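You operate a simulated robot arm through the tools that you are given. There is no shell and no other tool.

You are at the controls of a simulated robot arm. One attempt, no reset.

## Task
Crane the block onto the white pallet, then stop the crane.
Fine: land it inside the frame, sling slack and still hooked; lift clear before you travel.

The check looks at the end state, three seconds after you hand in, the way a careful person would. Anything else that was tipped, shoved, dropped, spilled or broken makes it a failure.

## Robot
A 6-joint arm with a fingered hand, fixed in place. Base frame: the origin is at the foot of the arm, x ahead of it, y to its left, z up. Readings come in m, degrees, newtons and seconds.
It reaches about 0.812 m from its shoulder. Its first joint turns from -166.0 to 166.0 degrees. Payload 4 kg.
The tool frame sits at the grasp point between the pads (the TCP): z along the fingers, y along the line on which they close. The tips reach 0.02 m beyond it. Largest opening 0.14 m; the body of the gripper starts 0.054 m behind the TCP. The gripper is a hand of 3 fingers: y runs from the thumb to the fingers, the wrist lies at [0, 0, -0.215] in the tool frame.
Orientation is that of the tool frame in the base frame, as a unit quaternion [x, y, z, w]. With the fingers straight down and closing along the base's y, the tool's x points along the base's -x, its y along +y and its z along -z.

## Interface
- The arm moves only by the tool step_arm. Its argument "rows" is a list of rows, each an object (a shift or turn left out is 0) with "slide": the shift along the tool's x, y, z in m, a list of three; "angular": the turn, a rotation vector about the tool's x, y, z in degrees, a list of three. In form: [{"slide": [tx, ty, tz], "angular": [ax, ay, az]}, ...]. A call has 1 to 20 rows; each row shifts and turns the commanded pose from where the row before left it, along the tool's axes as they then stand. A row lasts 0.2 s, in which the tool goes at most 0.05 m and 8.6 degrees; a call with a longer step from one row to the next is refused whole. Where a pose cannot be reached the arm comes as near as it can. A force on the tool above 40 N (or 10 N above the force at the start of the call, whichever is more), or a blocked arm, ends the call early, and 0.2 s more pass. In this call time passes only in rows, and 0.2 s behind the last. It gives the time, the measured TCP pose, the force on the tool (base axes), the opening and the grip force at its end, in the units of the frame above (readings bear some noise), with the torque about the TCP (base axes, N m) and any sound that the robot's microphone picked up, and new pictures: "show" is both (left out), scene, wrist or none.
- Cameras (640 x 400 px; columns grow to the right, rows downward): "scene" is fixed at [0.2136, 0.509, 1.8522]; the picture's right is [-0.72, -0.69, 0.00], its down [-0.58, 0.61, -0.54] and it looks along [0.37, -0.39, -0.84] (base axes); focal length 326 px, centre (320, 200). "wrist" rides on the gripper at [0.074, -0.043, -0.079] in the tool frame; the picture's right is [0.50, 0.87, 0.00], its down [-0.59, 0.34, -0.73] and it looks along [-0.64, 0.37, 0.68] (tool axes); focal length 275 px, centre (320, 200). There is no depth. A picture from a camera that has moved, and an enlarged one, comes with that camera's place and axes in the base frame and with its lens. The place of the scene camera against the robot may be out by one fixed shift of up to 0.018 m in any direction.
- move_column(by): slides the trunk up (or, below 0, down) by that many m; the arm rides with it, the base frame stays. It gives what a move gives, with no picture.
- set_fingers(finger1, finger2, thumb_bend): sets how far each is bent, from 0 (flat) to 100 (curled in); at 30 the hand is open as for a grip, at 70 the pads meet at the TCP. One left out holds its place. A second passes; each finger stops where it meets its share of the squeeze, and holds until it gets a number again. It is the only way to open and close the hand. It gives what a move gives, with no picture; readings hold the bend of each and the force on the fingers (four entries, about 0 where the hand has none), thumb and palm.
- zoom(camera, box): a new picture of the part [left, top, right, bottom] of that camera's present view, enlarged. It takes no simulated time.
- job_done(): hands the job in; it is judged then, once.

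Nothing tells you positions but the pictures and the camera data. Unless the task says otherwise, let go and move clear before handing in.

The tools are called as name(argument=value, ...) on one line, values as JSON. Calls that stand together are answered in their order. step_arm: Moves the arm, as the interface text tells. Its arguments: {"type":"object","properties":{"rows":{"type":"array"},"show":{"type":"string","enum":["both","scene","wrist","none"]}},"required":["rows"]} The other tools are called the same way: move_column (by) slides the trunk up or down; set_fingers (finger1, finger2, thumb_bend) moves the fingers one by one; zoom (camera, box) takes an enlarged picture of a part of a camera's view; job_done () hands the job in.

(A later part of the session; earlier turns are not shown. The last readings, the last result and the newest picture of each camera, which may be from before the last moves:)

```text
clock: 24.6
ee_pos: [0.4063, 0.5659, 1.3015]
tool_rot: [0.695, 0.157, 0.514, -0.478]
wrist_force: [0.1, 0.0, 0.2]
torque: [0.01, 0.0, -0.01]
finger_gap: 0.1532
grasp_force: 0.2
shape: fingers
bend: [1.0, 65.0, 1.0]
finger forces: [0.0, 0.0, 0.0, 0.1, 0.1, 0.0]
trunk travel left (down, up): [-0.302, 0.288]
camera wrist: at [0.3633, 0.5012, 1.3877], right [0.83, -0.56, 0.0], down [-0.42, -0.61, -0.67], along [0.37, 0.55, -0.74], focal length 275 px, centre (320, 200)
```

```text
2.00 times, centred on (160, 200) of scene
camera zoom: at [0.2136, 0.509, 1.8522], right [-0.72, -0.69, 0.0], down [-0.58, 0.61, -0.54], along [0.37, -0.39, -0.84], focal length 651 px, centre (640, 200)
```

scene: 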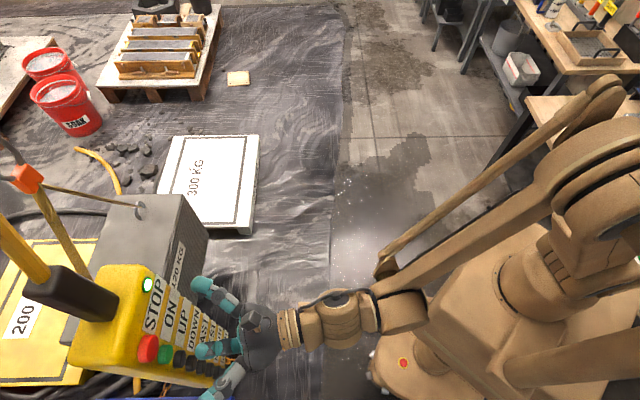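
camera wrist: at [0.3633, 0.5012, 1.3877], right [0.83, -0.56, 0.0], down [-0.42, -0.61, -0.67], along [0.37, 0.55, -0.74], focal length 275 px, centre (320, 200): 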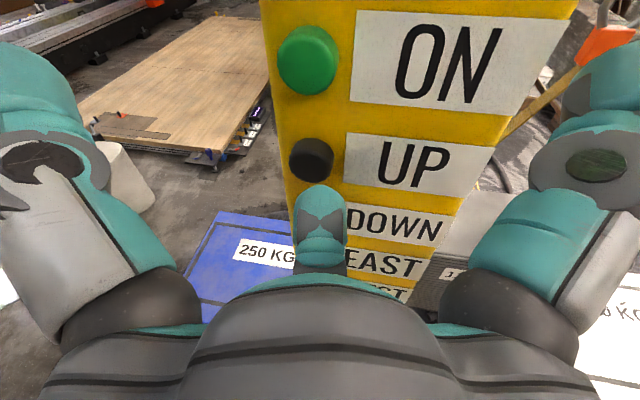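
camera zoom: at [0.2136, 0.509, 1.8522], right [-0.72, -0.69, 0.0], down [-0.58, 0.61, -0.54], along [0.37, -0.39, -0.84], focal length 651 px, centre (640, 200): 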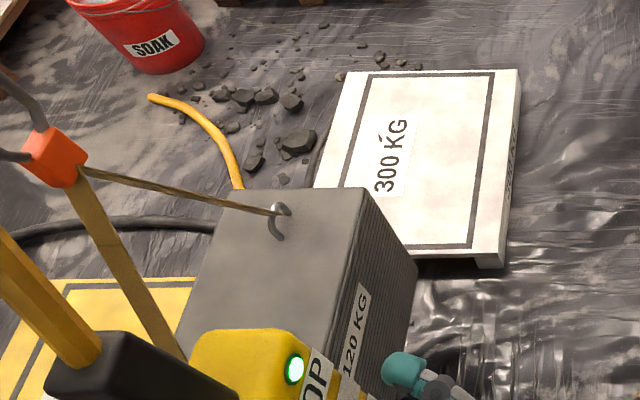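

The block is now lifted about 0.30 m, with its bottom near z=0.30 and the pallet deck near 0.15, and UP is released. The pallet frame centre is about 0.78 m away along (0.71, -0.71) and already lined up in the other direction. Next I'll go down to EAST and find out which way it travels with a very short press.

move_column(by=-0.109)

zoom(camera="wrist", box=[0, 0, 640, 400])

zoom(camera="scene", box=[0, 100, 320, 300])

```text
clock: 26.0
ee_pos: [0.4054, 0.5649, 1.1922]
tool_rot: [0.695, 0.157, 0.514, -0.478]
wrist_force: [-0.2, -0.7, 0.4]
torque: [-0.02, 0.01, 0.01]
finger_gap: 0.1533
grasp_force: 0.0
shape: fingers
bend: [1.0, 65.0, 1.0]
finger forces: [0.1, 0.0, 0.0, 0.1, 0.0, 0.0]
trunk travel left (down, up): [-0.194, 0.396]
```

```text
1.00 times, centred on (320, 200) of wrist (not enlarged: the box is as wide or as high as the picture)
camera zoom: at [0.3635, 0.5012, 1.2788], right [0.83, -0.56, 0.0], down [-0.42, -0.61, -0.67], along [0.37, 0.55, -0.74], focal length 275 px, centre (320, 200)
```

zoom: 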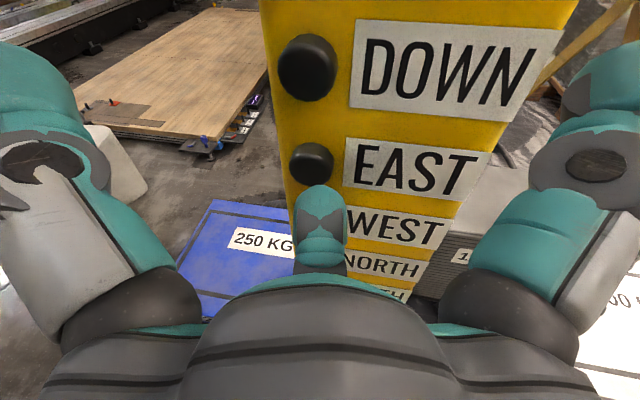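

```text
2.00 times, centred on (160, 200) of scene
camera zoom: at [0.2136, 0.509, 1.8522], right [-0.72, -0.69, 0.0], down [-0.58, 0.61, -0.54], along [0.37, -0.39, -0.84], focal length 651 px, centre (640, 200)
```

zoom: 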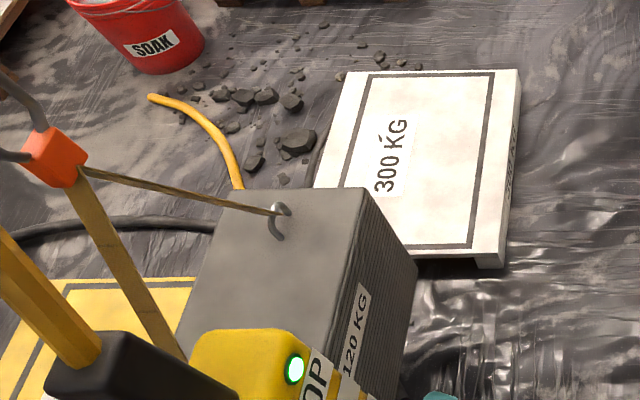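

EAST is lined up the same way UP was. I'll give a brief tap, pressing and releasing within one call, to see which way it moves.

step_arm(rows=[{"slide": [0, 0, 0.012]}, {"slide": [0, 0, 0.004]}, {"slide": [0, 0, 0.003]}, {"slide": [0, 0, 0]}, {"slide": [0, 0, -0.01]}, {"slide": [0, 0, -0.009]}], show="scene")

zoom(camera="scene", box=[0, 100, 320, 300])

```text
clock: 27.4
ee_pos: [0.4057, 0.566, 1.1927]
tool_rot: [0.695, 0.158, 0.513, -0.478]
wrist_force: [0.3, -0.3, -0.7]
torque: [-0.01, -0.02, -0.01]
finger_gap: 0.1532
grasp_force: 0.1
shape: fingers
bend: [1.0, 65.0, 1.0]
finger forces: [0.0, 0.0, 0.0, 0.0, 0.0, 0.1]
trunk travel left (down, up): [-0.194, 0.396]
heard: click
```

scene: 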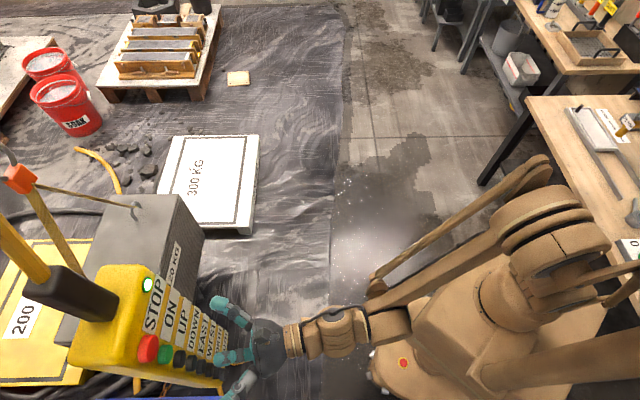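

```text
2.00 times, centred on (160, 200) of scene
camera zoom: at [0.2136, 0.509, 1.8522], right [-0.72, -0.69, 0.0], down [-0.58, 0.61, -0.54], along [0.37, -0.39, -0.84], focal length 651 px, centre (640, 200)
```

zoom: 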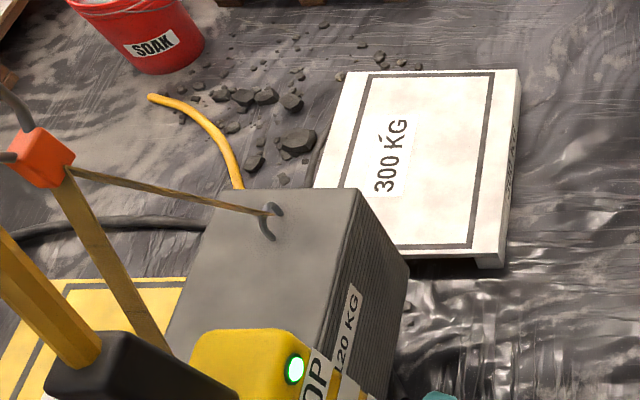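

EAST moves the load left in the scene picture (about 2 cm, along +(0.7, 0.7)). SOUTH should therefore go toward the white pallet, so I'll lower to SOUTH and check the alignment.

move_column(by=-0.1635)

zoom(camera="wrist", box=[0, 0, 640, 400])

zoom(camera="scene", box=[0, 0, 640, 400])

```text
clock: 29.3
ee_pos: [0.406, 0.5652, 1.0314]
tool_rot: [0.694, 0.158, 0.514, -0.479]
wrist_force: [-0.4, -0.6, -0.5]
torque: [0.0, 0.0, 0.0]
finger_gap: 0.1532
grasp_force: 0.1
shape: fingers
bend: [1.0, 65.0, 1.0]
finger forces: [0.1, 0.0, 0.1, 0.0, 0.1, 0.1]
trunk travel left (down, up): [-0.03, 0.56]
```

```text
1.00 times, centred on (320, 200) of wrist (not enlarged: the box is as wide or as high as the picture)
camera zoom: at [0.3639, 0.5015, 1.1158], right [0.83, -0.56, 0.0], down [-0.42, -0.61, -0.67], along [0.37, 0.55, -0.74], focal length 275 px, centre (320, 200)
```

zoom: 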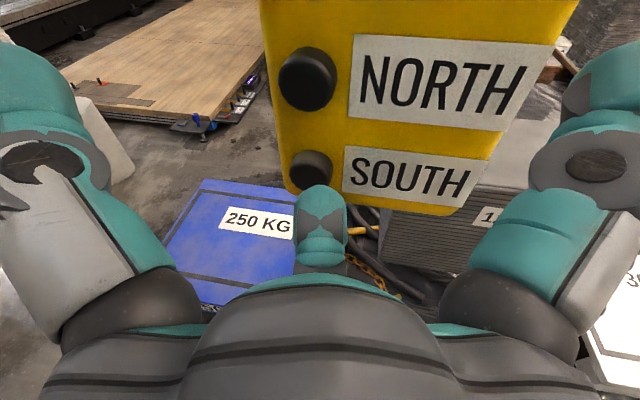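

```text
1.00 times, centred on (320, 200) of scene (not enlarged: the box is as wide or as high as the picture)
camera zoom: at [0.2136, 0.509, 1.8522], right [-0.72, -0.69, 0.0], down [-0.58, 0.61, -0.54], along [0.37, -0.39, -0.84], focal length 326 px, centre (320, 200)
```

zoom: 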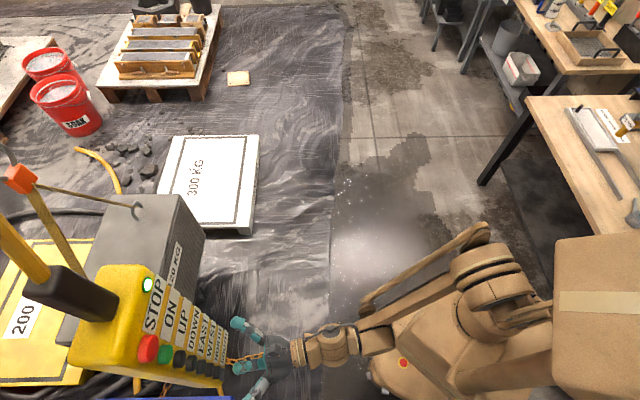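

SOUTH is lined up. I'll give a brief tap first to confirm the direction.

step_arm(rows=[{"slide": [-0.001, 0.0006, 0.012]}, {"slide": [0, 0, 0.004]}, {"slide": [0, 0, 0.003]}, {"slide": [0, 0, 0]}, {"slide": [0, 0, -0.01]}], show="both")

zoom(camera="scene", box=[0, 100, 320, 300])

```text
clock: 30.5
ee_pos: [0.4123, 0.5737, 1.0286]
tool_rot: [0.695, 0.157, 0.514, -0.478]
wrist_force: [-0.3, 0.4, -0.7]
torque: [0.01, -0.02, 0.01]
finger_gap: 0.1533
grasp_force: 0.2
shape: fingers
bend: [1.0, 65.0, 1.0]
finger forces: [0.0, 0.0, 0.0, 0.1, 0.1, 0.0]
trunk travel left (down, up): [-0.03, 0.56]
heard: click
camera wrist: at [0.3693, 0.5089, 1.1146], right [0.83, -0.56, 0.0], down [-0.42, -0.61, -0.67], along [0.37, 0.55, -0.74], focal length 275 px, centre (320, 200)
```

scene: 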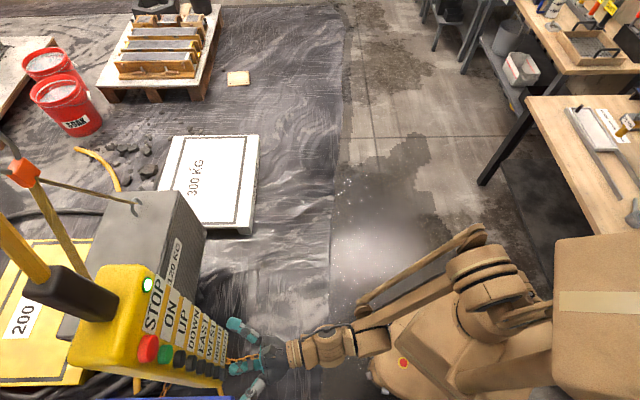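
wrist: 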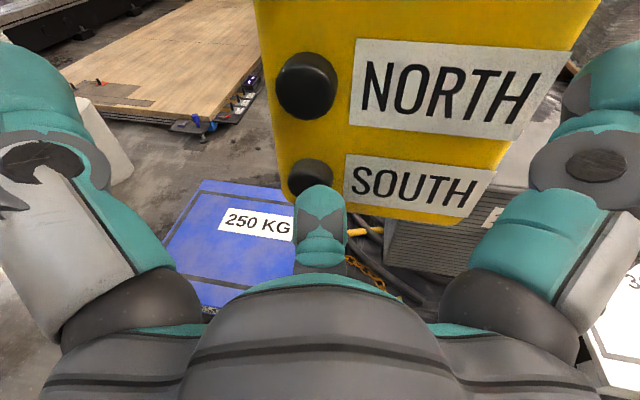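

```text
2.00 times, centred on (160, 200) of scene
camera zoom: at [0.2136, 0.509, 1.8522], right [-0.72, -0.69, 0.0], down [-0.58, 0.61, -0.54], along [0.37, -0.39, -0.84], focal length 651 px, centre (640, 200)
```

zoom: 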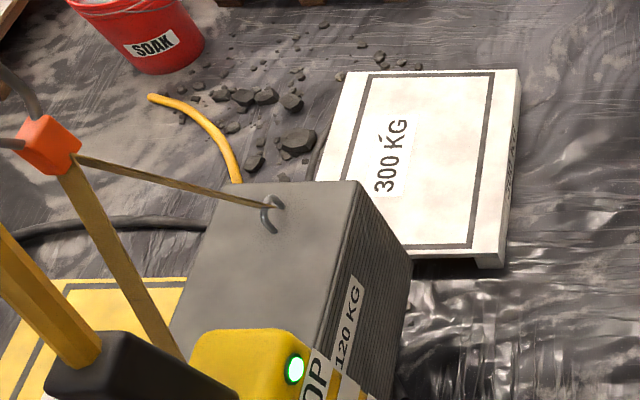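

SOUTH moves the load toward the white pallet, as hoped. I'll press and hold SOUTH, checking progress and swing every couple of seconds.

step_arm(rows=[{"slide": [0, 0, 0.006]}, {"slide": [0, 0, 0.004]}, {"slide": [0, 0, 0]}, {"slide": [0, 0, 0]}, {"slide": [0, 0, 0]}, {"slide": [0, 0, 0]}, {"slide": [0, 0, 0]}, {"slide": [0, 0, 0]}, {"slide": [0, 0, 0]}, {"slide": [0, 0, 0]}], show="scene")

zoom(camera="scene", box=[0, 80, 320, 280])

```text
clock: 32.7
ee_pos: [0.4169, 0.5807, 1.0283]
tool_rot: [0.695, 0.158, 0.514, -0.478]
wrist_force: [-2.0, -3.9, -1.0]
torque: [-0.09, 0.04, -0.03]
finger_gap: 0.1528
grasp_force: 1.8
shape: fingers
bend: [1.0, 65.0, 1.0]
finger forces: [0.0, 4.1, 0.0, 0.0, 0.0, 0.0]
trunk travel left (down, up): [-0.03, 0.56]
heard: click
```

scene: 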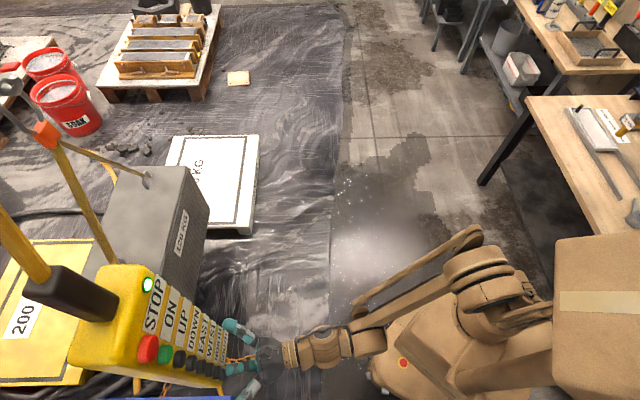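

```text
2.00 times, centred on (160, 180) of scene
camera zoom: at [0.2136, 0.509, 1.8522], right [-0.72, -0.69, 0.0], down [-0.58, 0.61, -0.54], along [0.37, -0.39, -0.84], focal length 651 px, centre (640, 240)
```

zoom: 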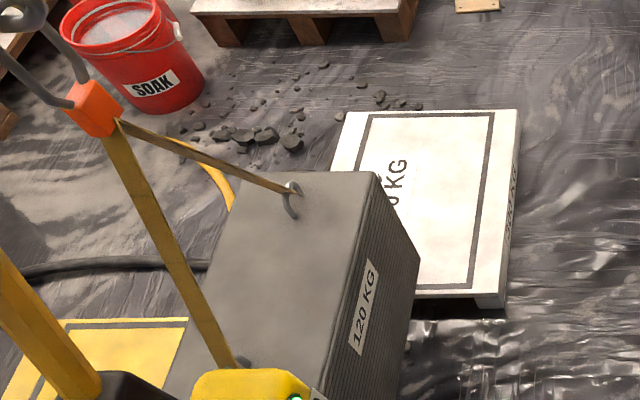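

It's moving smoothly, about 0.13 m so far, with no visible swing or rotation. I'll keep holding SOUTH.

step_arm(rows=[{"slide": [0, 0, 0]}, {"slide": [0, 0, 0]}, {"slide": [0, 0, 0]}, {"slide": [0, 0, 0]}, {"slide": [0, 0, 0]}, {"slide": [0, 0, 0]}, {"slide": [0, 0, 0]}, {"slide": [0, 0, 0]}, {"slide": [0, 0, 0]}, {"slide": [0, 0, 0]}], show="scene")

zoom(camera="scene", box=[0, 60, 320, 260])

```text
clock: 34.9
ee_pos: [0.4178, 0.5808, 1.0296]
tool_rot: [0.695, 0.158, 0.513, -0.479]
wrist_force: [-0.8, -3.5, -1.5]
torque: [-0.11, 0.03, -0.04]
finger_gap: 0.1531
grasp_force: 2.2
shape: fingers
bend: [1.0, 65.0, 1.0]
finger forces: [0.1, 4.0, 0.0, 0.1, 0.0, 0.0]
trunk travel left (down, up): [-0.03, 0.56]
```

scene: 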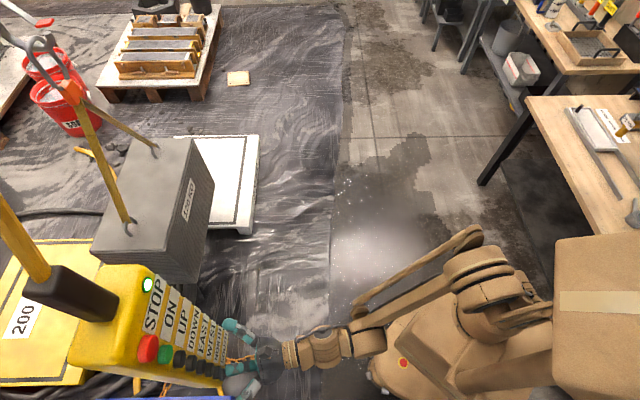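

```text
2.00 times, centred on (160, 160) of scene
camera zoom: at [0.2136, 0.509, 1.8522], right [-0.72, -0.69, 0.0], down [-0.58, 0.61, -0.54], along [0.37, -0.39, -0.84], focal length 651 px, centre (640, 280)
```

zoom: 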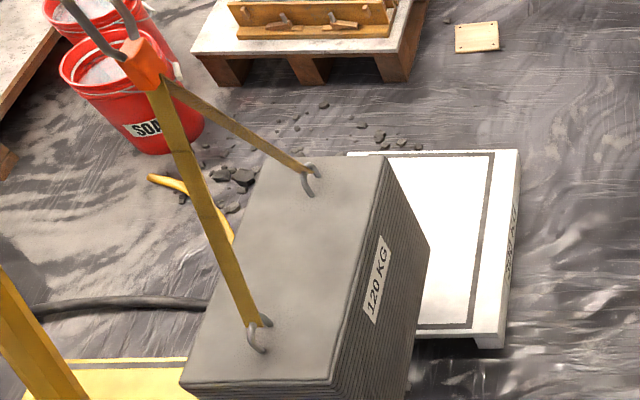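

The block's whole top face is visible now. I'll zoom in for precise corners to check heading and alignment with the pallet.

zoom(camera="scene", box=[80, 120, 280, 260])

```text
2.86 times, centred on (180, 190) of scene
camera zoom: at [0.2136, 0.509, 1.8522], right [-0.72, -0.69, 0.0], down [-0.58, 0.61, -0.54], along [0.37, -0.39, -0.84], focal length 930 px, centre (720, 229)
```

zoom: 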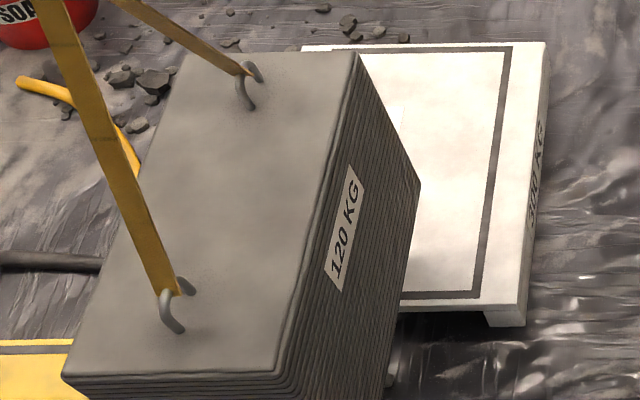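

The block measures about 0.58 x 0.28 m and is square to the pallet. It has about 0.47 m left to go in SOUTH and about 2 cm in WEST. I'll continue holding SOUTH.

step_arm(rows=[{"slide": [0, 0, 0]}, {"slide": [0, 0, 0]}, {"slide": [0, 0, 0]}, {"slide": [0, 0, 0]}, {"slide": [0, 0, 0]}, {"slide": [0, 0, 0]}, {"slide": [0, 0, 0]}, {"slide": [0, 0, 0]}, {"slide": [0, 0, 0]}, {"slide": [0, 0, 0]}], show="scene")

zoom(camera="scene", box=[80, 80, 280, 220])

```text
clock: 37.1
ee_pos: [0.4171, 0.5816, 1.0288]
tool_rot: [0.695, 0.158, 0.513, -0.479]
wrist_force: [-1.5, -4.7, 0.1]
torque: [-0.11, 0.02, -0.05]
finger_gap: 0.1533
grasp_force: 1.7
shape: fingers
bend: [1.0, 65.0, 1.0]
finger forces: [0.0, 3.9, 0.0, 0.0, 0.1, 0.0]
trunk travel left (down, up): [-0.03, 0.56]
```

scene: 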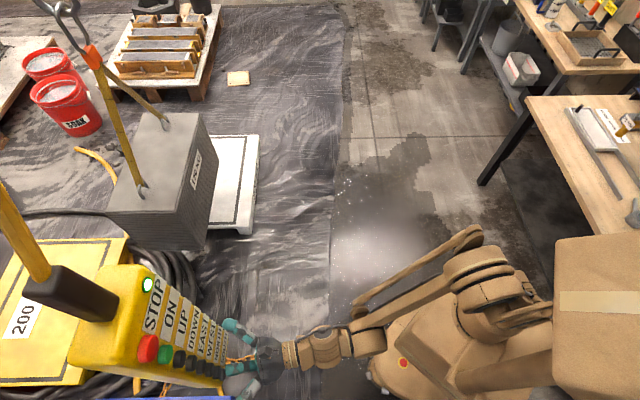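

```text
2.86 times, centred on (180, 150) of scene
camera zoom: at [0.2136, 0.509, 1.8522], right [-0.72, -0.69, 0.0], down [-0.58, 0.61, -0.54], along [0.37, -0.39, -0.84], focal length 930 px, centre (720, 343)
```

zoom: 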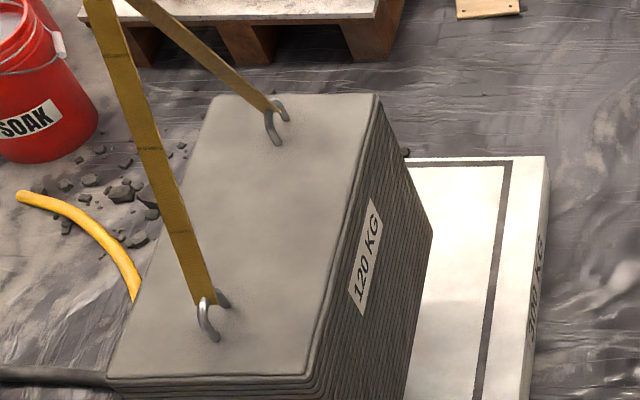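

It's moving at a steady 0.078 m/s, with about 0.30 m left. I'll continue SOUTH for another 2 seconds or so.

step_arm(rows=[{"slide": [0, 0, 0]}, {"slide": [0, 0, 0]}, {"slide": [0, 0, 0]}, {"slide": [0, 0, 0]}, {"slide": [0, 0, 0]}, {"slide": [0, 0, 0]}, {"slide": [0, 0, 0]}, {"slide": [0, 0, 0]}, {"slide": [0, 0, 0]}, {"slide": [0, 0, 0]}], show="scene")

zoom(camera="scene", box=[90, 70, 290, 210])

```text
clock: 39.3
ee_pos: [0.4172, 0.58, 1.0291]
tool_rot: [0.695, 0.157, 0.514, -0.478]
wrist_force: [-1.4, -2.8, 0.2]
torque: [-0.13, 0.01, -0.07]
finger_gap: 0.1532
grasp_force: 2.0
shape: fingers
bend: [1.0, 65.0, 1.0]
finger forces: [0.0, 3.9, 0.1, 0.0, 0.0, 0.0]
trunk travel left (down, up): [-0.03, 0.56]
```

scene: 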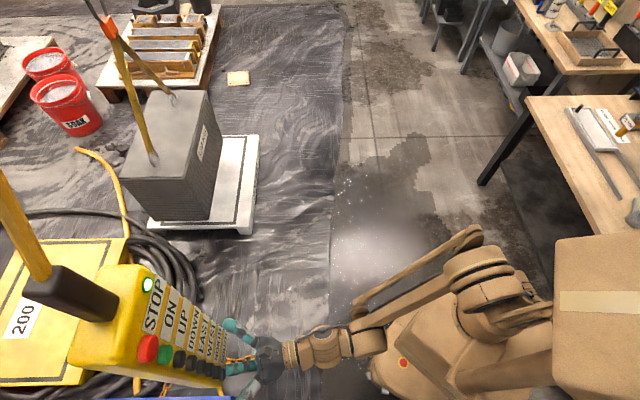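

```text
2.86 times, centred on (190, 140) of scene
camera zoom: at [0.2136, 0.509, 1.8522], right [-0.72, -0.69, 0.0], down [-0.58, 0.61, -0.54], along [0.37, -0.39, -0.84], focal length 930 px, centre (691, 371)
```

zoom: 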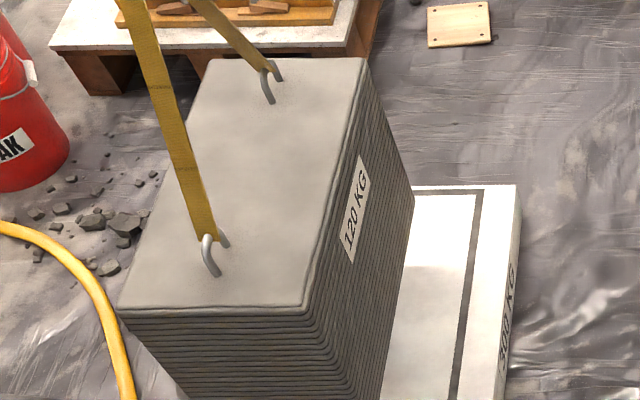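

About 0.13 m is left in SOUTH. Before the final stretch I'll look closely at the pallet to pin down its deck height and the frame lines.

zoom(camera="scene", box=[130, 180, 270, 250])

zoom(camera="scene", box=[200, 110, 280, 250])

zoom(camera="wrist", box=[0, 0, 640, 400])

```text
4.57 times, centred on (200, 215) of scene
camera zoom: at [0.2136, 0.509, 1.8522], right [-0.72, -0.69, 0.0], down [-0.58, 0.61, -0.54], along [0.37, -0.39, -0.84], focal length 1489 px, centre (869, 131)
```

zoom: 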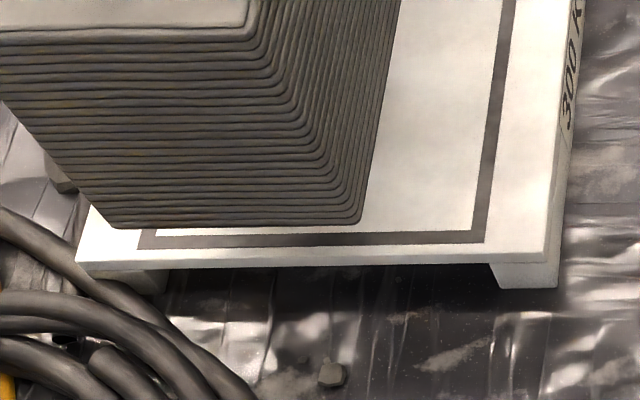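

```text
2.86 times, centred on (240, 180) of scene
camera zoom: at [0.2136, 0.509, 1.8522], right [-0.72, -0.69, 0.0], down [-0.58, 0.61, -0.54], along [0.37, -0.39, -0.84], focal length 930 px, centre (549, 257)
```

zoom: 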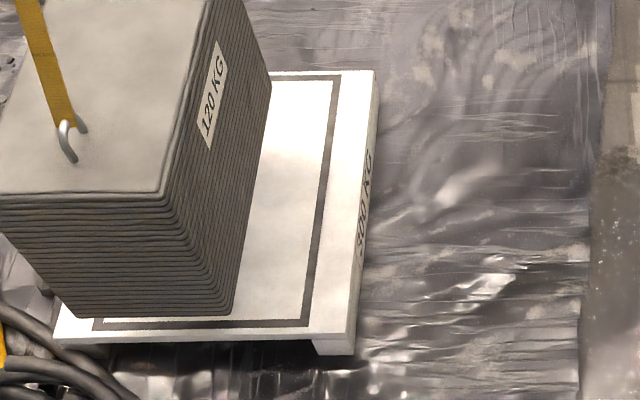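

```text
1.00 times, centred on (320, 200) of wrist (not enlarged: the box is as wide or as high as the picture)
camera zoom: at [0.3747, 0.5165, 1.1147], right [0.83, -0.56, 0.0], down [-0.42, -0.61, -0.67], along [0.37, 0.55, -0.74], focal length 275 px, centre (320, 200)
```

zoom: 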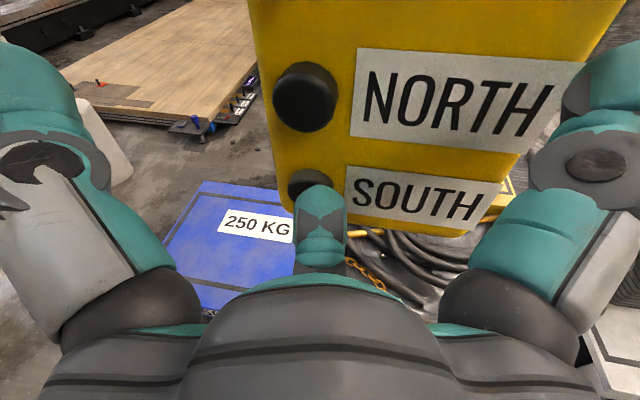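

The deck looks to be at z≈0.10 and about 0.12 to 0.14 m of travel remains. I'll hold SOUTH for another 1.4 s, then release and back off.

step_arm(rows=[{"slide": [0, 0, 0]}, {"slide": [0, 0, 0]}, {"slide": [0, 0, 0]}, {"slide": [0, 0, 0]}, {"slide": [0, 0, 0]}, {"slide": [0, 0, 0]}, {"slide": [0, 0, 0]}, {"slide": [0, 0, -0.01]}, {"slide": [0, 0, -0.01]}], show="scene")

zoom(camera="scene", box=[110, 70, 280, 240])

```text
clock: 41.3
ee_pos: [0.4058, 0.5645, 1.0278]
tool_rot: [0.694, 0.158, 0.513, -0.48]
wrist_force: [-0.8, 1.5, -0.5]
torque: [-0.01, 0.0, 0.03]
finger_gap: 0.1531
grasp_force: 0.2
shape: fingers
bend: [1.0, 65.0, 1.0]
finger forces: [0.1, 0.0, 0.0, 0.1, 0.0, 0.0]
trunk travel left (down, up): [-0.03, 0.56]
```

scene: 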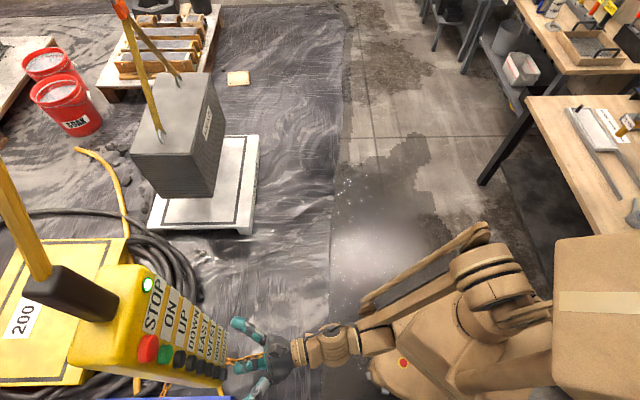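

```text
2.35 times, centred on (195, 155) of scene
camera zoom: at [0.2136, 0.509, 1.8522], right [-0.72, -0.69, 0.0], down [-0.58, 0.61, -0.54], along [0.37, -0.39, -0.84], focal length 766 px, centre (614, 306)
```

zoom: 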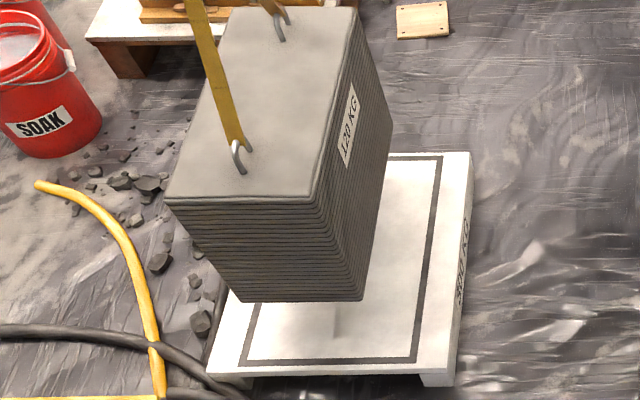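

The block is now hovering over the pallet, aligned within about 1 to 2 cm by my estimate. I'll raise the trunk to DOWN, then lower partway and recheck against the frame before touching down.

move_column(by=0.219)

zoom(camera="wrist", box=[0, 0, 640, 400])

zoom(camera="scene", box=[110, 70, 280, 240])

```text
clock: 43.6
ee_pos: [0.4065, 0.5652, 1.2477]
tool_rot: [0.695, 0.158, 0.513, -0.478]
wrist_force: [0.2, -0.1, -0.2]
torque: [0.01, -0.02, 0.0]
finger_gap: 0.153
grasp_force: 0.1
shape: fingers
bend: [1.0, 65.0, 1.0]
finger forces: [0.0, 0.1, 0.0, 0.1, 0.0, 0.1]
trunk travel left (down, up): [-0.249, 0.341]
```

```text
1.00 times, centred on (320, 200) of wrist (not enlarged: the box is as wide or as high as the picture)
camera zoom: at [0.3634, 0.5004, 1.3338], right [0.83, -0.56, 0.0], down [-0.42, -0.61, -0.67], along [0.37, 0.55, -0.74], focal length 275 px, centre (320, 200)
```

zoom: 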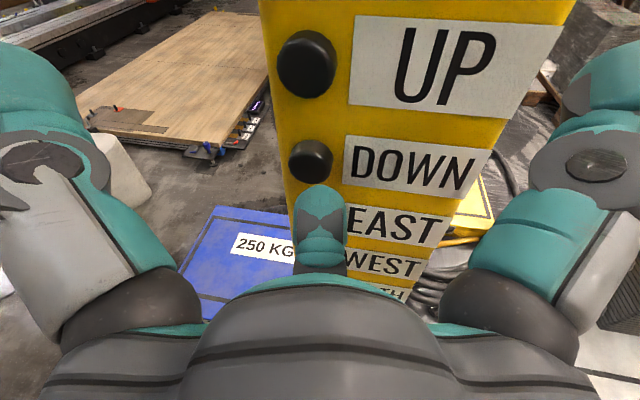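

```text
2.35 times, centred on (195, 155) of scene
camera zoom: at [0.2136, 0.509, 1.8522], right [-0.72, -0.69, 0.0], down [-0.58, 0.61, -0.54], along [0.37, -0.39, -0.84], focal length 766 px, centre (614, 306)
```

zoom: 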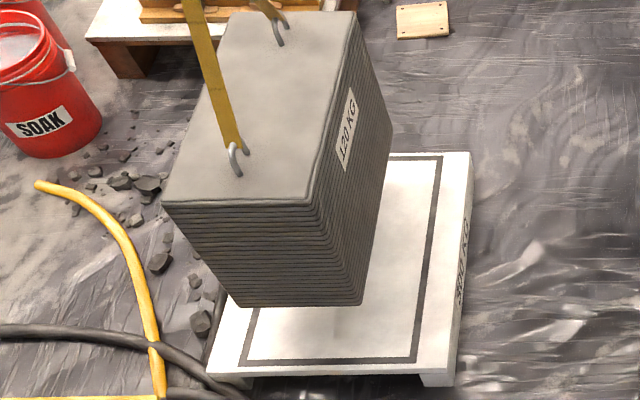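

DOWN is lined up. I'll press it for about a second to lower halfway, then release and reassess.

step_arm(rows=[{"slide": [0, 0, 0.012]}, {"slide": [0, 0, 0.004]}, {"slide": [0, 0, 0.003]}, {"slide": [0, 0, 0]}, {"slide": [0, 0, 0]}, {"slide": [0, 0, 0]}, {"slide": [0, 0, 0]}, {"slide": [0, 0, -0.01]}, {"slide": [0, 0, -0.009]}], show="scene")

zoom(camera="scene", box=[110, 70, 280, 240])

```text
clock: 45.6
ee_pos: [0.4065, 0.563, 1.2482]
tool_rot: [0.695, 0.158, 0.513, -0.479]
wrist_force: [0.1, 0.2, -1.7]
torque: [0.03, 0.02, 0.01]
finger_gap: 0.1528
grasp_force: 0.1
shape: fingers
bend: [1.0, 65.0, 1.0]
finger forces: [0.1, 0.0, 0.0, 0.0, 0.0, 0.0]
trunk travel left (down, up): [-0.249, 0.341]
```

scene: 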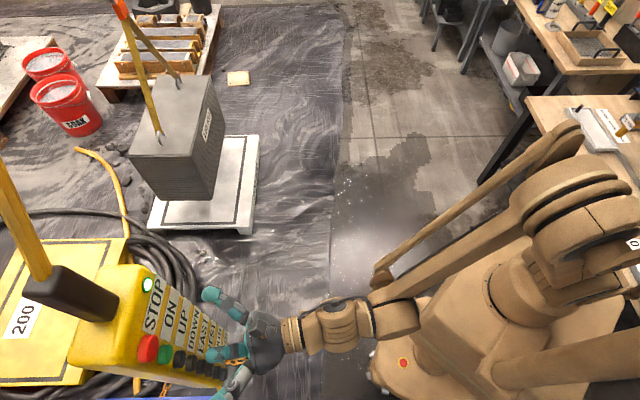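

```text
2.35 times, centred on (195, 155) of scene
camera zoom: at [0.2136, 0.509, 1.8522], right [-0.72, -0.69, 0.0], down [-0.58, 0.61, -0.54], along [0.37, -0.39, -0.84], focal length 766 px, centre (614, 306)
```

zoom: 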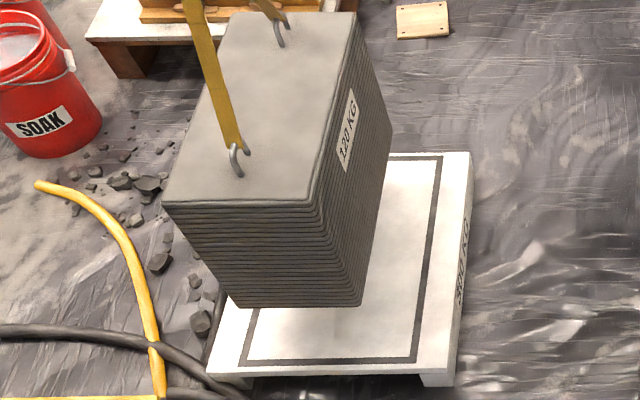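

No click that time, so the press stopped about a millimetre short. I'll press slightly deeper.

step_arm(rows=[{"slide": [0, 0, 0.012]}, {"slide": [0, 0, 0.006]}, {"slide": [0, 0, 0.004]}], show="both")

```text
clock: 46.4
ee_pos: [0.4177, 0.5813, 1.2489]
tool_rot: [0.694, 0.158, 0.514, -0.479]
wrist_force: [-2.0, -5.8, -1.2]
torque: [-0.18, 0.06, -0.1]
finger_gap: 0.153
grasp_force: 3.3
shape: fingers
bend: [1.0, 65.0, 1.0]
finger forces: [0.0, 6.1, 0.1, 0.1, 0.1, 0.0]
trunk travel left (down, up): [-0.249, 0.341]
heard: click
camera wrist: at [0.3756, 0.5176, 1.3342], right [0.83, -0.56, 0.0], down [-0.42, -0.61, -0.67], along [0.37, 0.55, -0.74], focal length 275 px, centre (320, 200)
```

scene: 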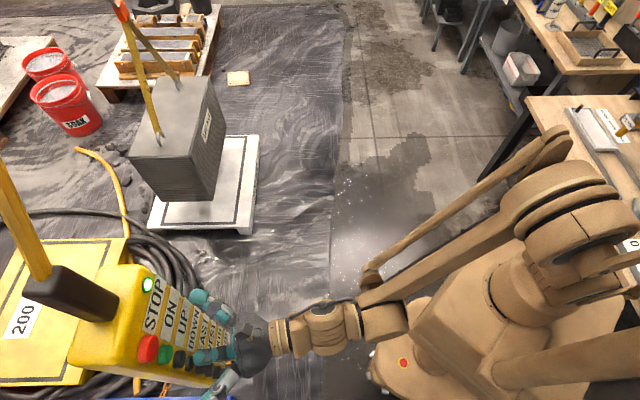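
wrist: 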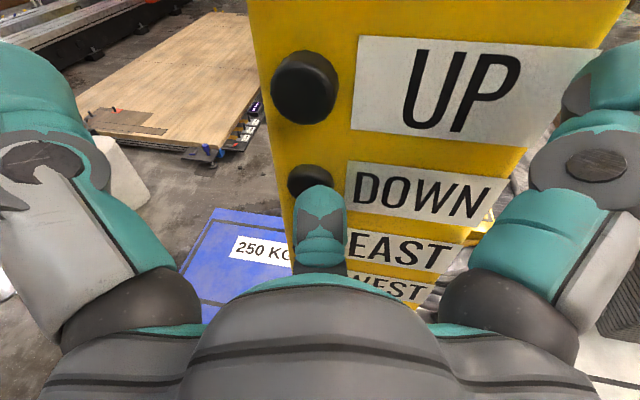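

Now DOWN has clicked in. I'll hold it for about 0.8 s, then release to check the position.

step_arm(rows=[{"slide": [0, 0, 0]}, {"slide": [0, 0, 0]}, {"slide": [0, 0, 0]}, {"slide": [0, 0, -0.01]}], show="scene")

zoom(camera="scene", box=[110, 70, 280, 240])

```text
clock: 47.4
ee_pos: [0.412, 0.5744, 1.2484]
tool_rot: [0.695, 0.158, 0.513, -0.479]
wrist_force: [-0.2, -0.7, 0.0]
torque: [-0.03, 0.02, 0.01]
finger_gap: 0.1532
grasp_force: 0.0
shape: fingers
bend: [1.0, 65.0, 1.0]
finger forces: [0.1, 0.0, 0.0, 0.0, 0.0, 0.0]
trunk travel left (down, up): [-0.249, 0.341]
```

scene: 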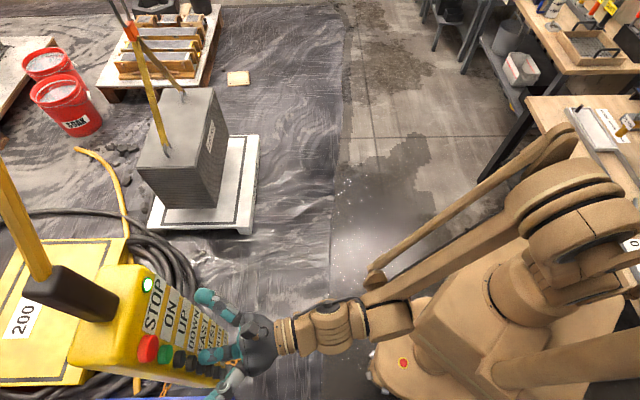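

```text
2.35 times, centred on (195, 155) of scene
camera zoom: at [0.2136, 0.509, 1.8522], right [-0.72, -0.69, 0.0], down [-0.58, 0.61, -0.54], along [0.37, -0.39, -0.84], focal length 766 px, centre (614, 306)
```

zoom: 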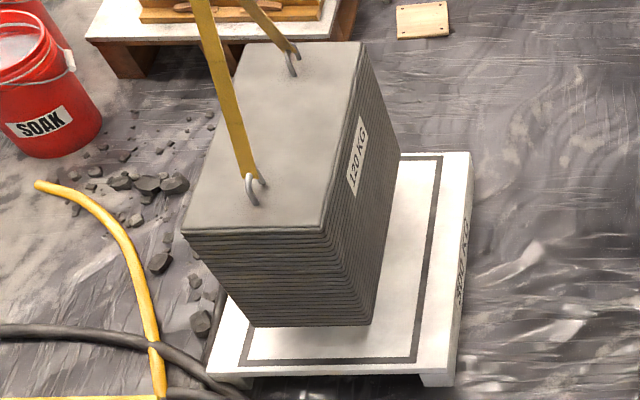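

The block is hovering about 0.1 m above the deck. Projecting it straight down, the near edge would land only about 1.5 cm inside the frame and the far edge about 8 cm inside, so it needs about 3.5 cm more SOUTH. I'll back off and go to SOUTH for a short tap.

step_arm(rows=[{"slide": [0, 0, -0.01]}], show="none")

move_column(by=-0.219)

zoom(camera="wrist", box=[0, 0, 640, 400])

zoom(camera="scene", box=[110, 70, 280, 240])

```text
clock: 47.8
ee_pos: [0.406, 0.5663, 1.2494]
tool_rot: [0.695, 0.158, 0.513, -0.479]
wrist_force: [0.2, -1.0, -0.1]
torque: [0.01, -0.02, 0.0]
finger_gap: 0.1536
grasp_force: 0.1
shape: fingers
bend: [1.0, 65.0, 1.0]
finger forces: [0.1, 0.0, 0.0, 0.0, 0.0, 0.1]
trunk travel left (down, up): [-0.249, 0.341]
```

```text
clock: 50.1
ee_pos: [0.4062, 0.5668, 1.0282]
tool_rot: [0.695, 0.157, 0.513, -0.478]
wrist_force: [0.2, -0.2, -0.6]
torque: [-0.01, -0.02, -0.04]
finger_gap: 0.1532
grasp_force: 0.0
shape: fingers
bend: [1.0, 65.0, 1.0]
finger forces: [0.0, 0.0, 0.0, 0.1, 0.0, 0.1]
trunk travel left (down, up): [-0.03, 0.56]
```

```text
1.00 times, centred on (320, 200) of wrist (not enlarged: the box is as wide or as high as the picture)
camera zoom: at [0.3648, 0.502, 1.1152], right [0.83, -0.56, 0.0], down [-0.42, -0.61, -0.67], along [0.37, 0.55, -0.74], focal length 275 px, centre (320, 200)
```

zoom: 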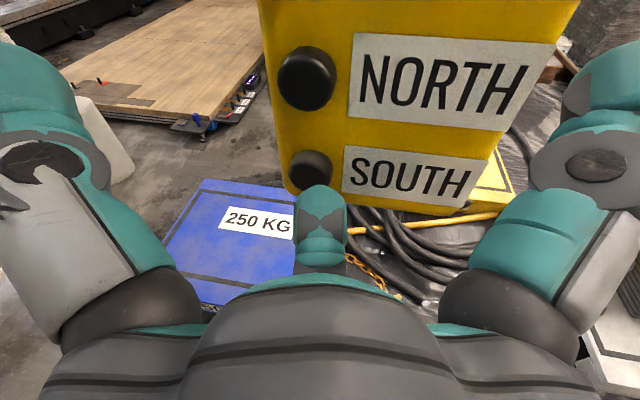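

```text
2.35 times, centred on (195, 155) of scene
camera zoom: at [0.2136, 0.509, 1.8522], right [-0.72, -0.69, 0.0], down [-0.58, 0.61, -0.54], along [0.37, -0.39, -0.84], focal length 766 px, centre (614, 306)
```

zoom: 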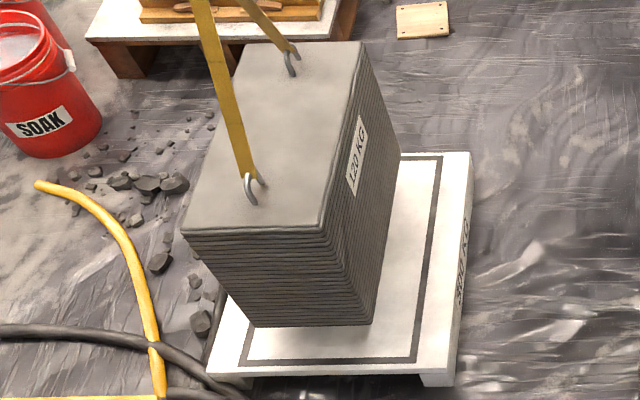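

The load is hanging steady. Now a timed tap on SOUTH.

step_arm(rows=[{"slide": [0, 0, 0.012]}, {"slide": [0, 0, 0.006]}, {"slide": [0, 0, 0.004]}, {"slide": [0, 0, 0]}, {"slide": [0, 0, 0]}, {"slide": [0, 0, -0.012]}, {"slide": [0, 0, -0.01]}], show="none")

move_column(by=0.219)

zoom(camera="scene", box=[110, 70, 280, 240])

zoom(camera="wrist", box=[0, 0, 640, 400])

```text
clock: 51.7
ee_pos: [0.4057, 0.5664, 1.0295]
tool_rot: [0.695, 0.158, 0.513, -0.478]
wrist_force: [0.3, -0.1, -0.1]
torque: [0.01, -0.04, -0.01]
finger_gap: 0.153
grasp_force: 0.0
shape: fingers
bend: [1.0, 65.0, 1.0]
finger forces: [0.0, 0.0, 0.1, 0.0, 0.0, 0.0]
trunk travel left (down, up): [-0.03, 0.56]
heard: click
```

```text
clock: 54.1
ee_pos: [0.409, 0.5669, 1.2481]
tool_rot: [0.695, 0.158, 0.513, -0.478]
wrist_force: [0.1, -0.1, -0.5]
torque: [0.0, 0.01, -0.03]
finger_gap: 0.1534
grasp_force: 0.0
shape: fingers
bend: [1.0, 65.0, 1.0]
finger forces: [0.0, 0.1, 0.0, 0.1, 0.0, 0.0]
trunk travel left (down, up): [-0.249, 0.341]
```

```text
2.35 times, centred on (195, 155) of scene
camera zoom: at [0.2136, 0.509, 1.8522], right [-0.72, -0.69, 0.0], down [-0.58, 0.61, -0.54], along [0.37, -0.39, -0.84], focal length 766 px, centre (614, 306)
```

zoom: 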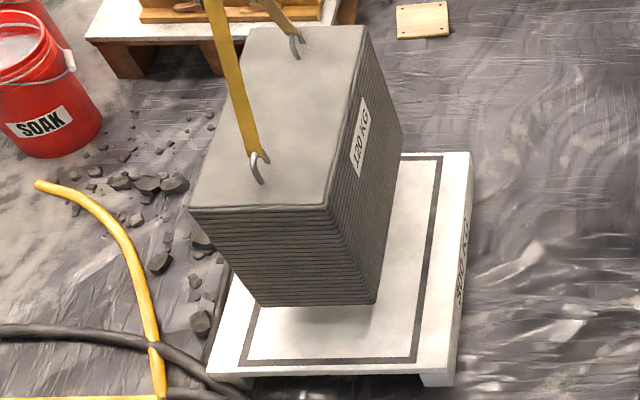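

```text
1.00 times, centred on (320, 200) of wrist (not enlarged: the box is as wide or as high as the picture)
camera zoom: at [0.3649, 0.502, 1.3336], right [0.83, -0.56, 0.0], down [-0.42, -0.62, -0.67], along [0.37, 0.55, -0.75], focal length 275 px, centre (320, 200)
```

zoom: 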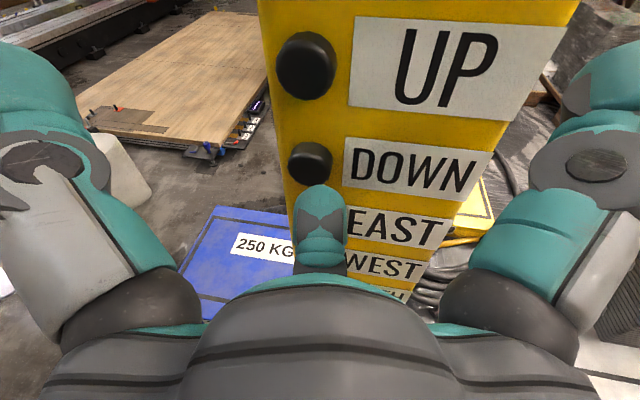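

SOUTH overshot a little: the load moved about 6 cm, and the far edge would now land on the frame line. I need about 3.5 cm NORTH, so I'll go to NORTH and give a shorter tap.

move_column(by=-0.1645)

zoom(camera="wrist", box=[0, 0, 640, 400])

zoom(camera="scene", box=[110, 70, 280, 240])

```text
clock: 55.9
ee_pos: [0.4065, 0.5666, 1.083]
tool_rot: [0.695, 0.158, 0.513, -0.478]
wrist_force: [0.3, -1.2, 0.3]
torque: [-0.01, 0.01, 0.02]
finger_gap: 0.1531
grasp_force: 0.2
shape: fingers
bend: [1.0, 65.0, 1.0]
finger forces: [0.0, 0.0, 0.0, 0.0, 0.0, 0.0]
trunk travel left (down, up): [-0.084, 0.505]
```

```text
1.00 times, centred on (320, 200) of wrist (not enlarged: the box is as wide or as high as the picture)
camera zoom: at [0.3648, 0.5018, 1.1695], right [0.83, -0.56, 0.0], down [-0.42, -0.61, -0.67], along [0.37, 0.55, -0.75], focal length 275 px, centre (320, 200)
```

zoom: 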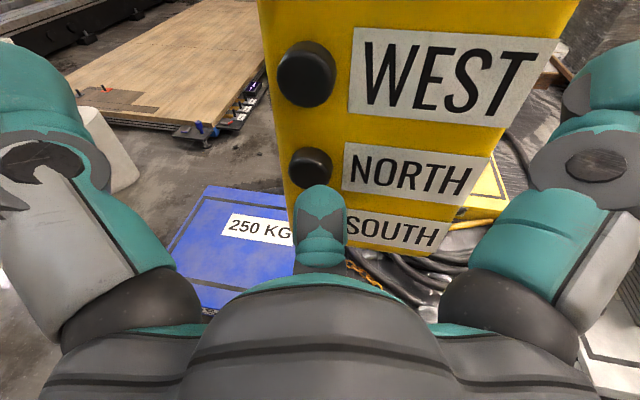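

```text
2.35 times, centred on (195, 155) of scene
camera zoom: at [0.2136, 0.509, 1.8522], right [-0.72, -0.69, 0.0], down [-0.58, 0.61, -0.54], along [0.37, -0.39, -0.84], focal length 766 px, centre (614, 306)
```

zoom: 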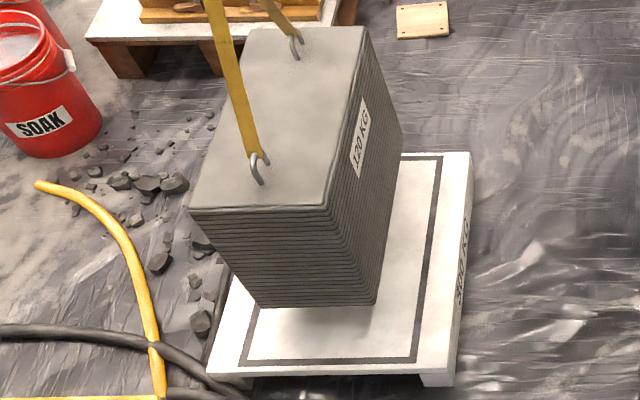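

The load is steady and NORTH is lined up. I'll tap with no hold rows.

step_arm(rows=[{"slide": [0, 0, 0.012]}, {"slide": [0, 0, 0.006]}, {"slide": [0, 0, 0.004]}, {"slide": [0, 0, -0.012]}, {"slide": [0, 0, -0.01]}], show="none")

move_column(by=0.1645)

zoom(camera="scene", box=[110, 70, 280, 240])

zoom(camera="wrist", box=[0, 0, 640, 400])

```text
clock: 57.1
ee_pos: [0.4069, 0.565, 1.0836]
tool_rot: [0.695, 0.158, 0.513, -0.478]
wrist_force: [0.5, -0.6, -0.8]
torque: [0.01, -0.03, 0.0]
finger_gap: 0.1532
grasp_force: 0.0
shape: fingers
bend: [1.0, 65.0, 1.0]
finger forces: [0.0, 0.1, 0.0, 0.0, 0.1, 0.0]
trunk travel left (down, up): [-0.084, 0.505]
heard: click
```

```text
clock: 59.0
ee_pos: [0.4069, 0.5669, 1.2479]
tool_rot: [0.695, 0.158, 0.513, -0.479]
wrist_force: [-0.2, -0.1, -0.1]
torque: [0.03, 0.02, 0.03]
finger_gap: 0.1531
grasp_force: 0.0
shape: fingers
bend: [1.0, 65.0, 1.0]
finger forces: [0.0, 0.1, 0.1, 0.0, 0.1, 0.0]
trunk travel left (down, up): [-0.249, 0.341]
```

```text
2.35 times, centred on (195, 155) of scene
camera zoom: at [0.2136, 0.509, 1.8522], right [-0.72, -0.69, 0.0], down [-0.58, 0.61, -0.54], along [0.37, -0.39, -0.84], focal length 766 px, centre (614, 306)
```

zoom: 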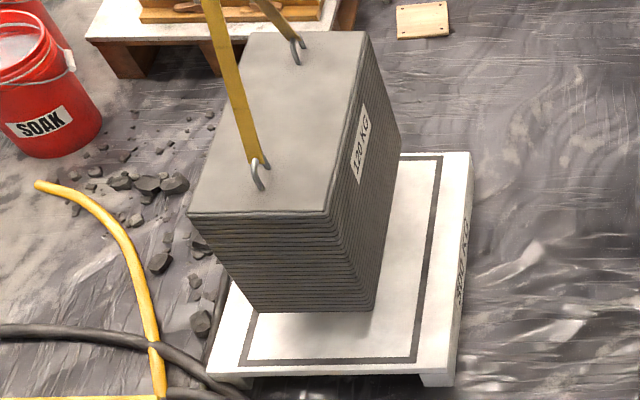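

```text
1.00 times, centred on (320, 200) of wrist (not enlarged: the box is as wide or as high as the picture)
camera zoom: at [0.3647, 0.5018, 1.3336], right [0.83, -0.56, 0.0], down [-0.42, -0.62, -0.67], along [0.37, 0.55, -0.75], focal length 275 px, centre (320, 200)
```

zoom: 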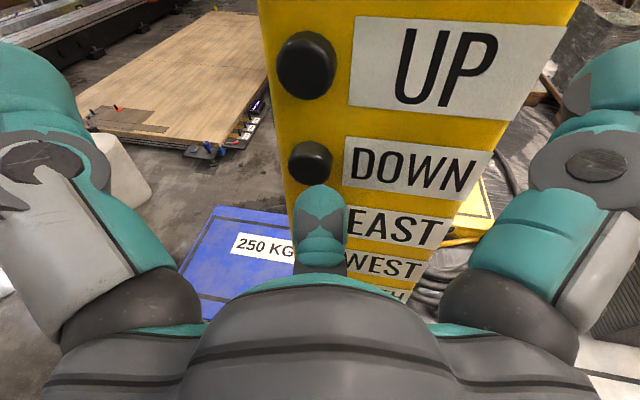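

NORTH moved it back by about 1.6 cm. I'll lower another 5 cm or so with a short DOWN press so the landing point can be judged directly against the frame.

step_arm(rows=[{"slide": [0, 0, 0.012]}, {"slide": [0, 0, 0.006]}, {"slide": [0, 0, 0.004]}, {"slide": [0, 0, 0]}, {"slide": [0, 0, -0.012]}, {"slide": [0, 0, -0.01]}], show="none")

zoom(camera="scene", box=[110, 70, 280, 240])

zoom(camera="scene", box=[130, 180, 270, 250])

zoom(camera="scene", box=[180, 110, 280, 180])

```text
clock: 60.4
ee_pos: [0.4066, 0.5657, 1.2485]
tool_rot: [0.695, 0.158, 0.513, -0.478]
wrist_force: [0.6, 0.4, -0.4]
torque: [-0.01, -0.02, -0.01]
finger_gap: 0.1531
grasp_force: 0.1
shape: fingers
bend: [1.0, 65.0, 1.0]
finger forces: [0.1, 0.0, 0.0, 0.0, 0.0, 0.0]
trunk travel left (down, up): [-0.249, 0.341]
heard: click
```

```text
2.35 times, centred on (195, 155) of scene
camera zoom: at [0.2136, 0.509, 1.8522], right [-0.72, -0.69, 0.0], down [-0.58, 0.61, -0.54], along [0.37, -0.39, -0.84], focal length 766 px, centre (614, 306)
```

zoom: 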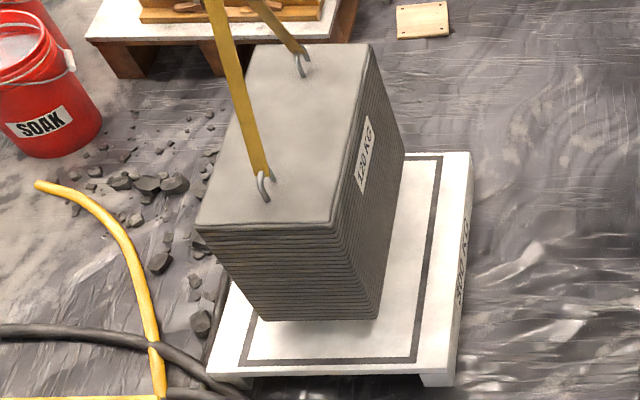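

```text
4.57 times, centred on (200, 215) of scene
camera zoom: at [0.2136, 0.509, 1.8522], right [-0.72, -0.69, 0.0], down [-0.58, 0.61, -0.54], along [0.37, -0.39, -0.84], focal length 1489 px, centre (869, 131)
```

zoom: 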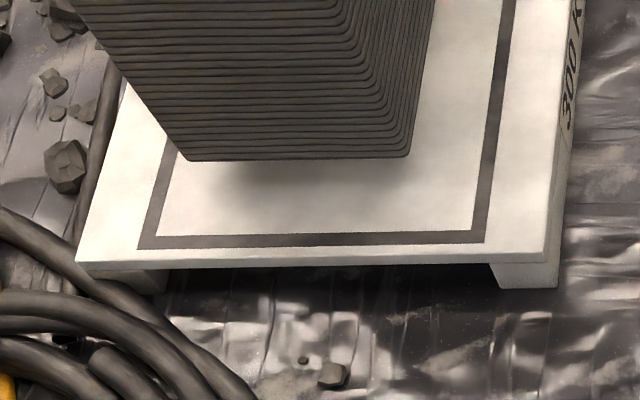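

```text
5.71 times, centred on (230, 145) of scene
camera zoom: at [0.2136, 0.509, 1.8522], right [-0.72, -0.69, 0.0], down [-0.58, 0.61, -0.54], along [0.37, -0.39, -0.84], focal length 1861 px, centre (834, 514)
```

zoom: 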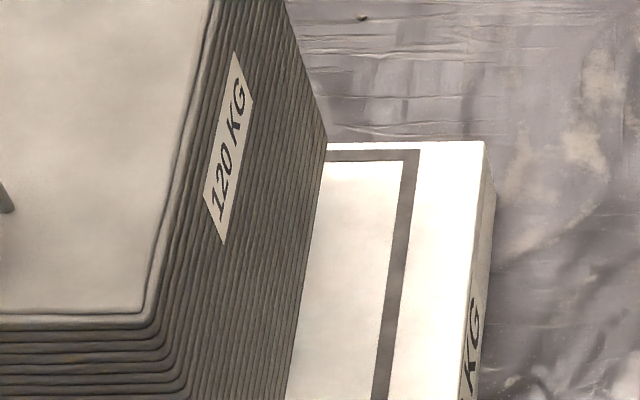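

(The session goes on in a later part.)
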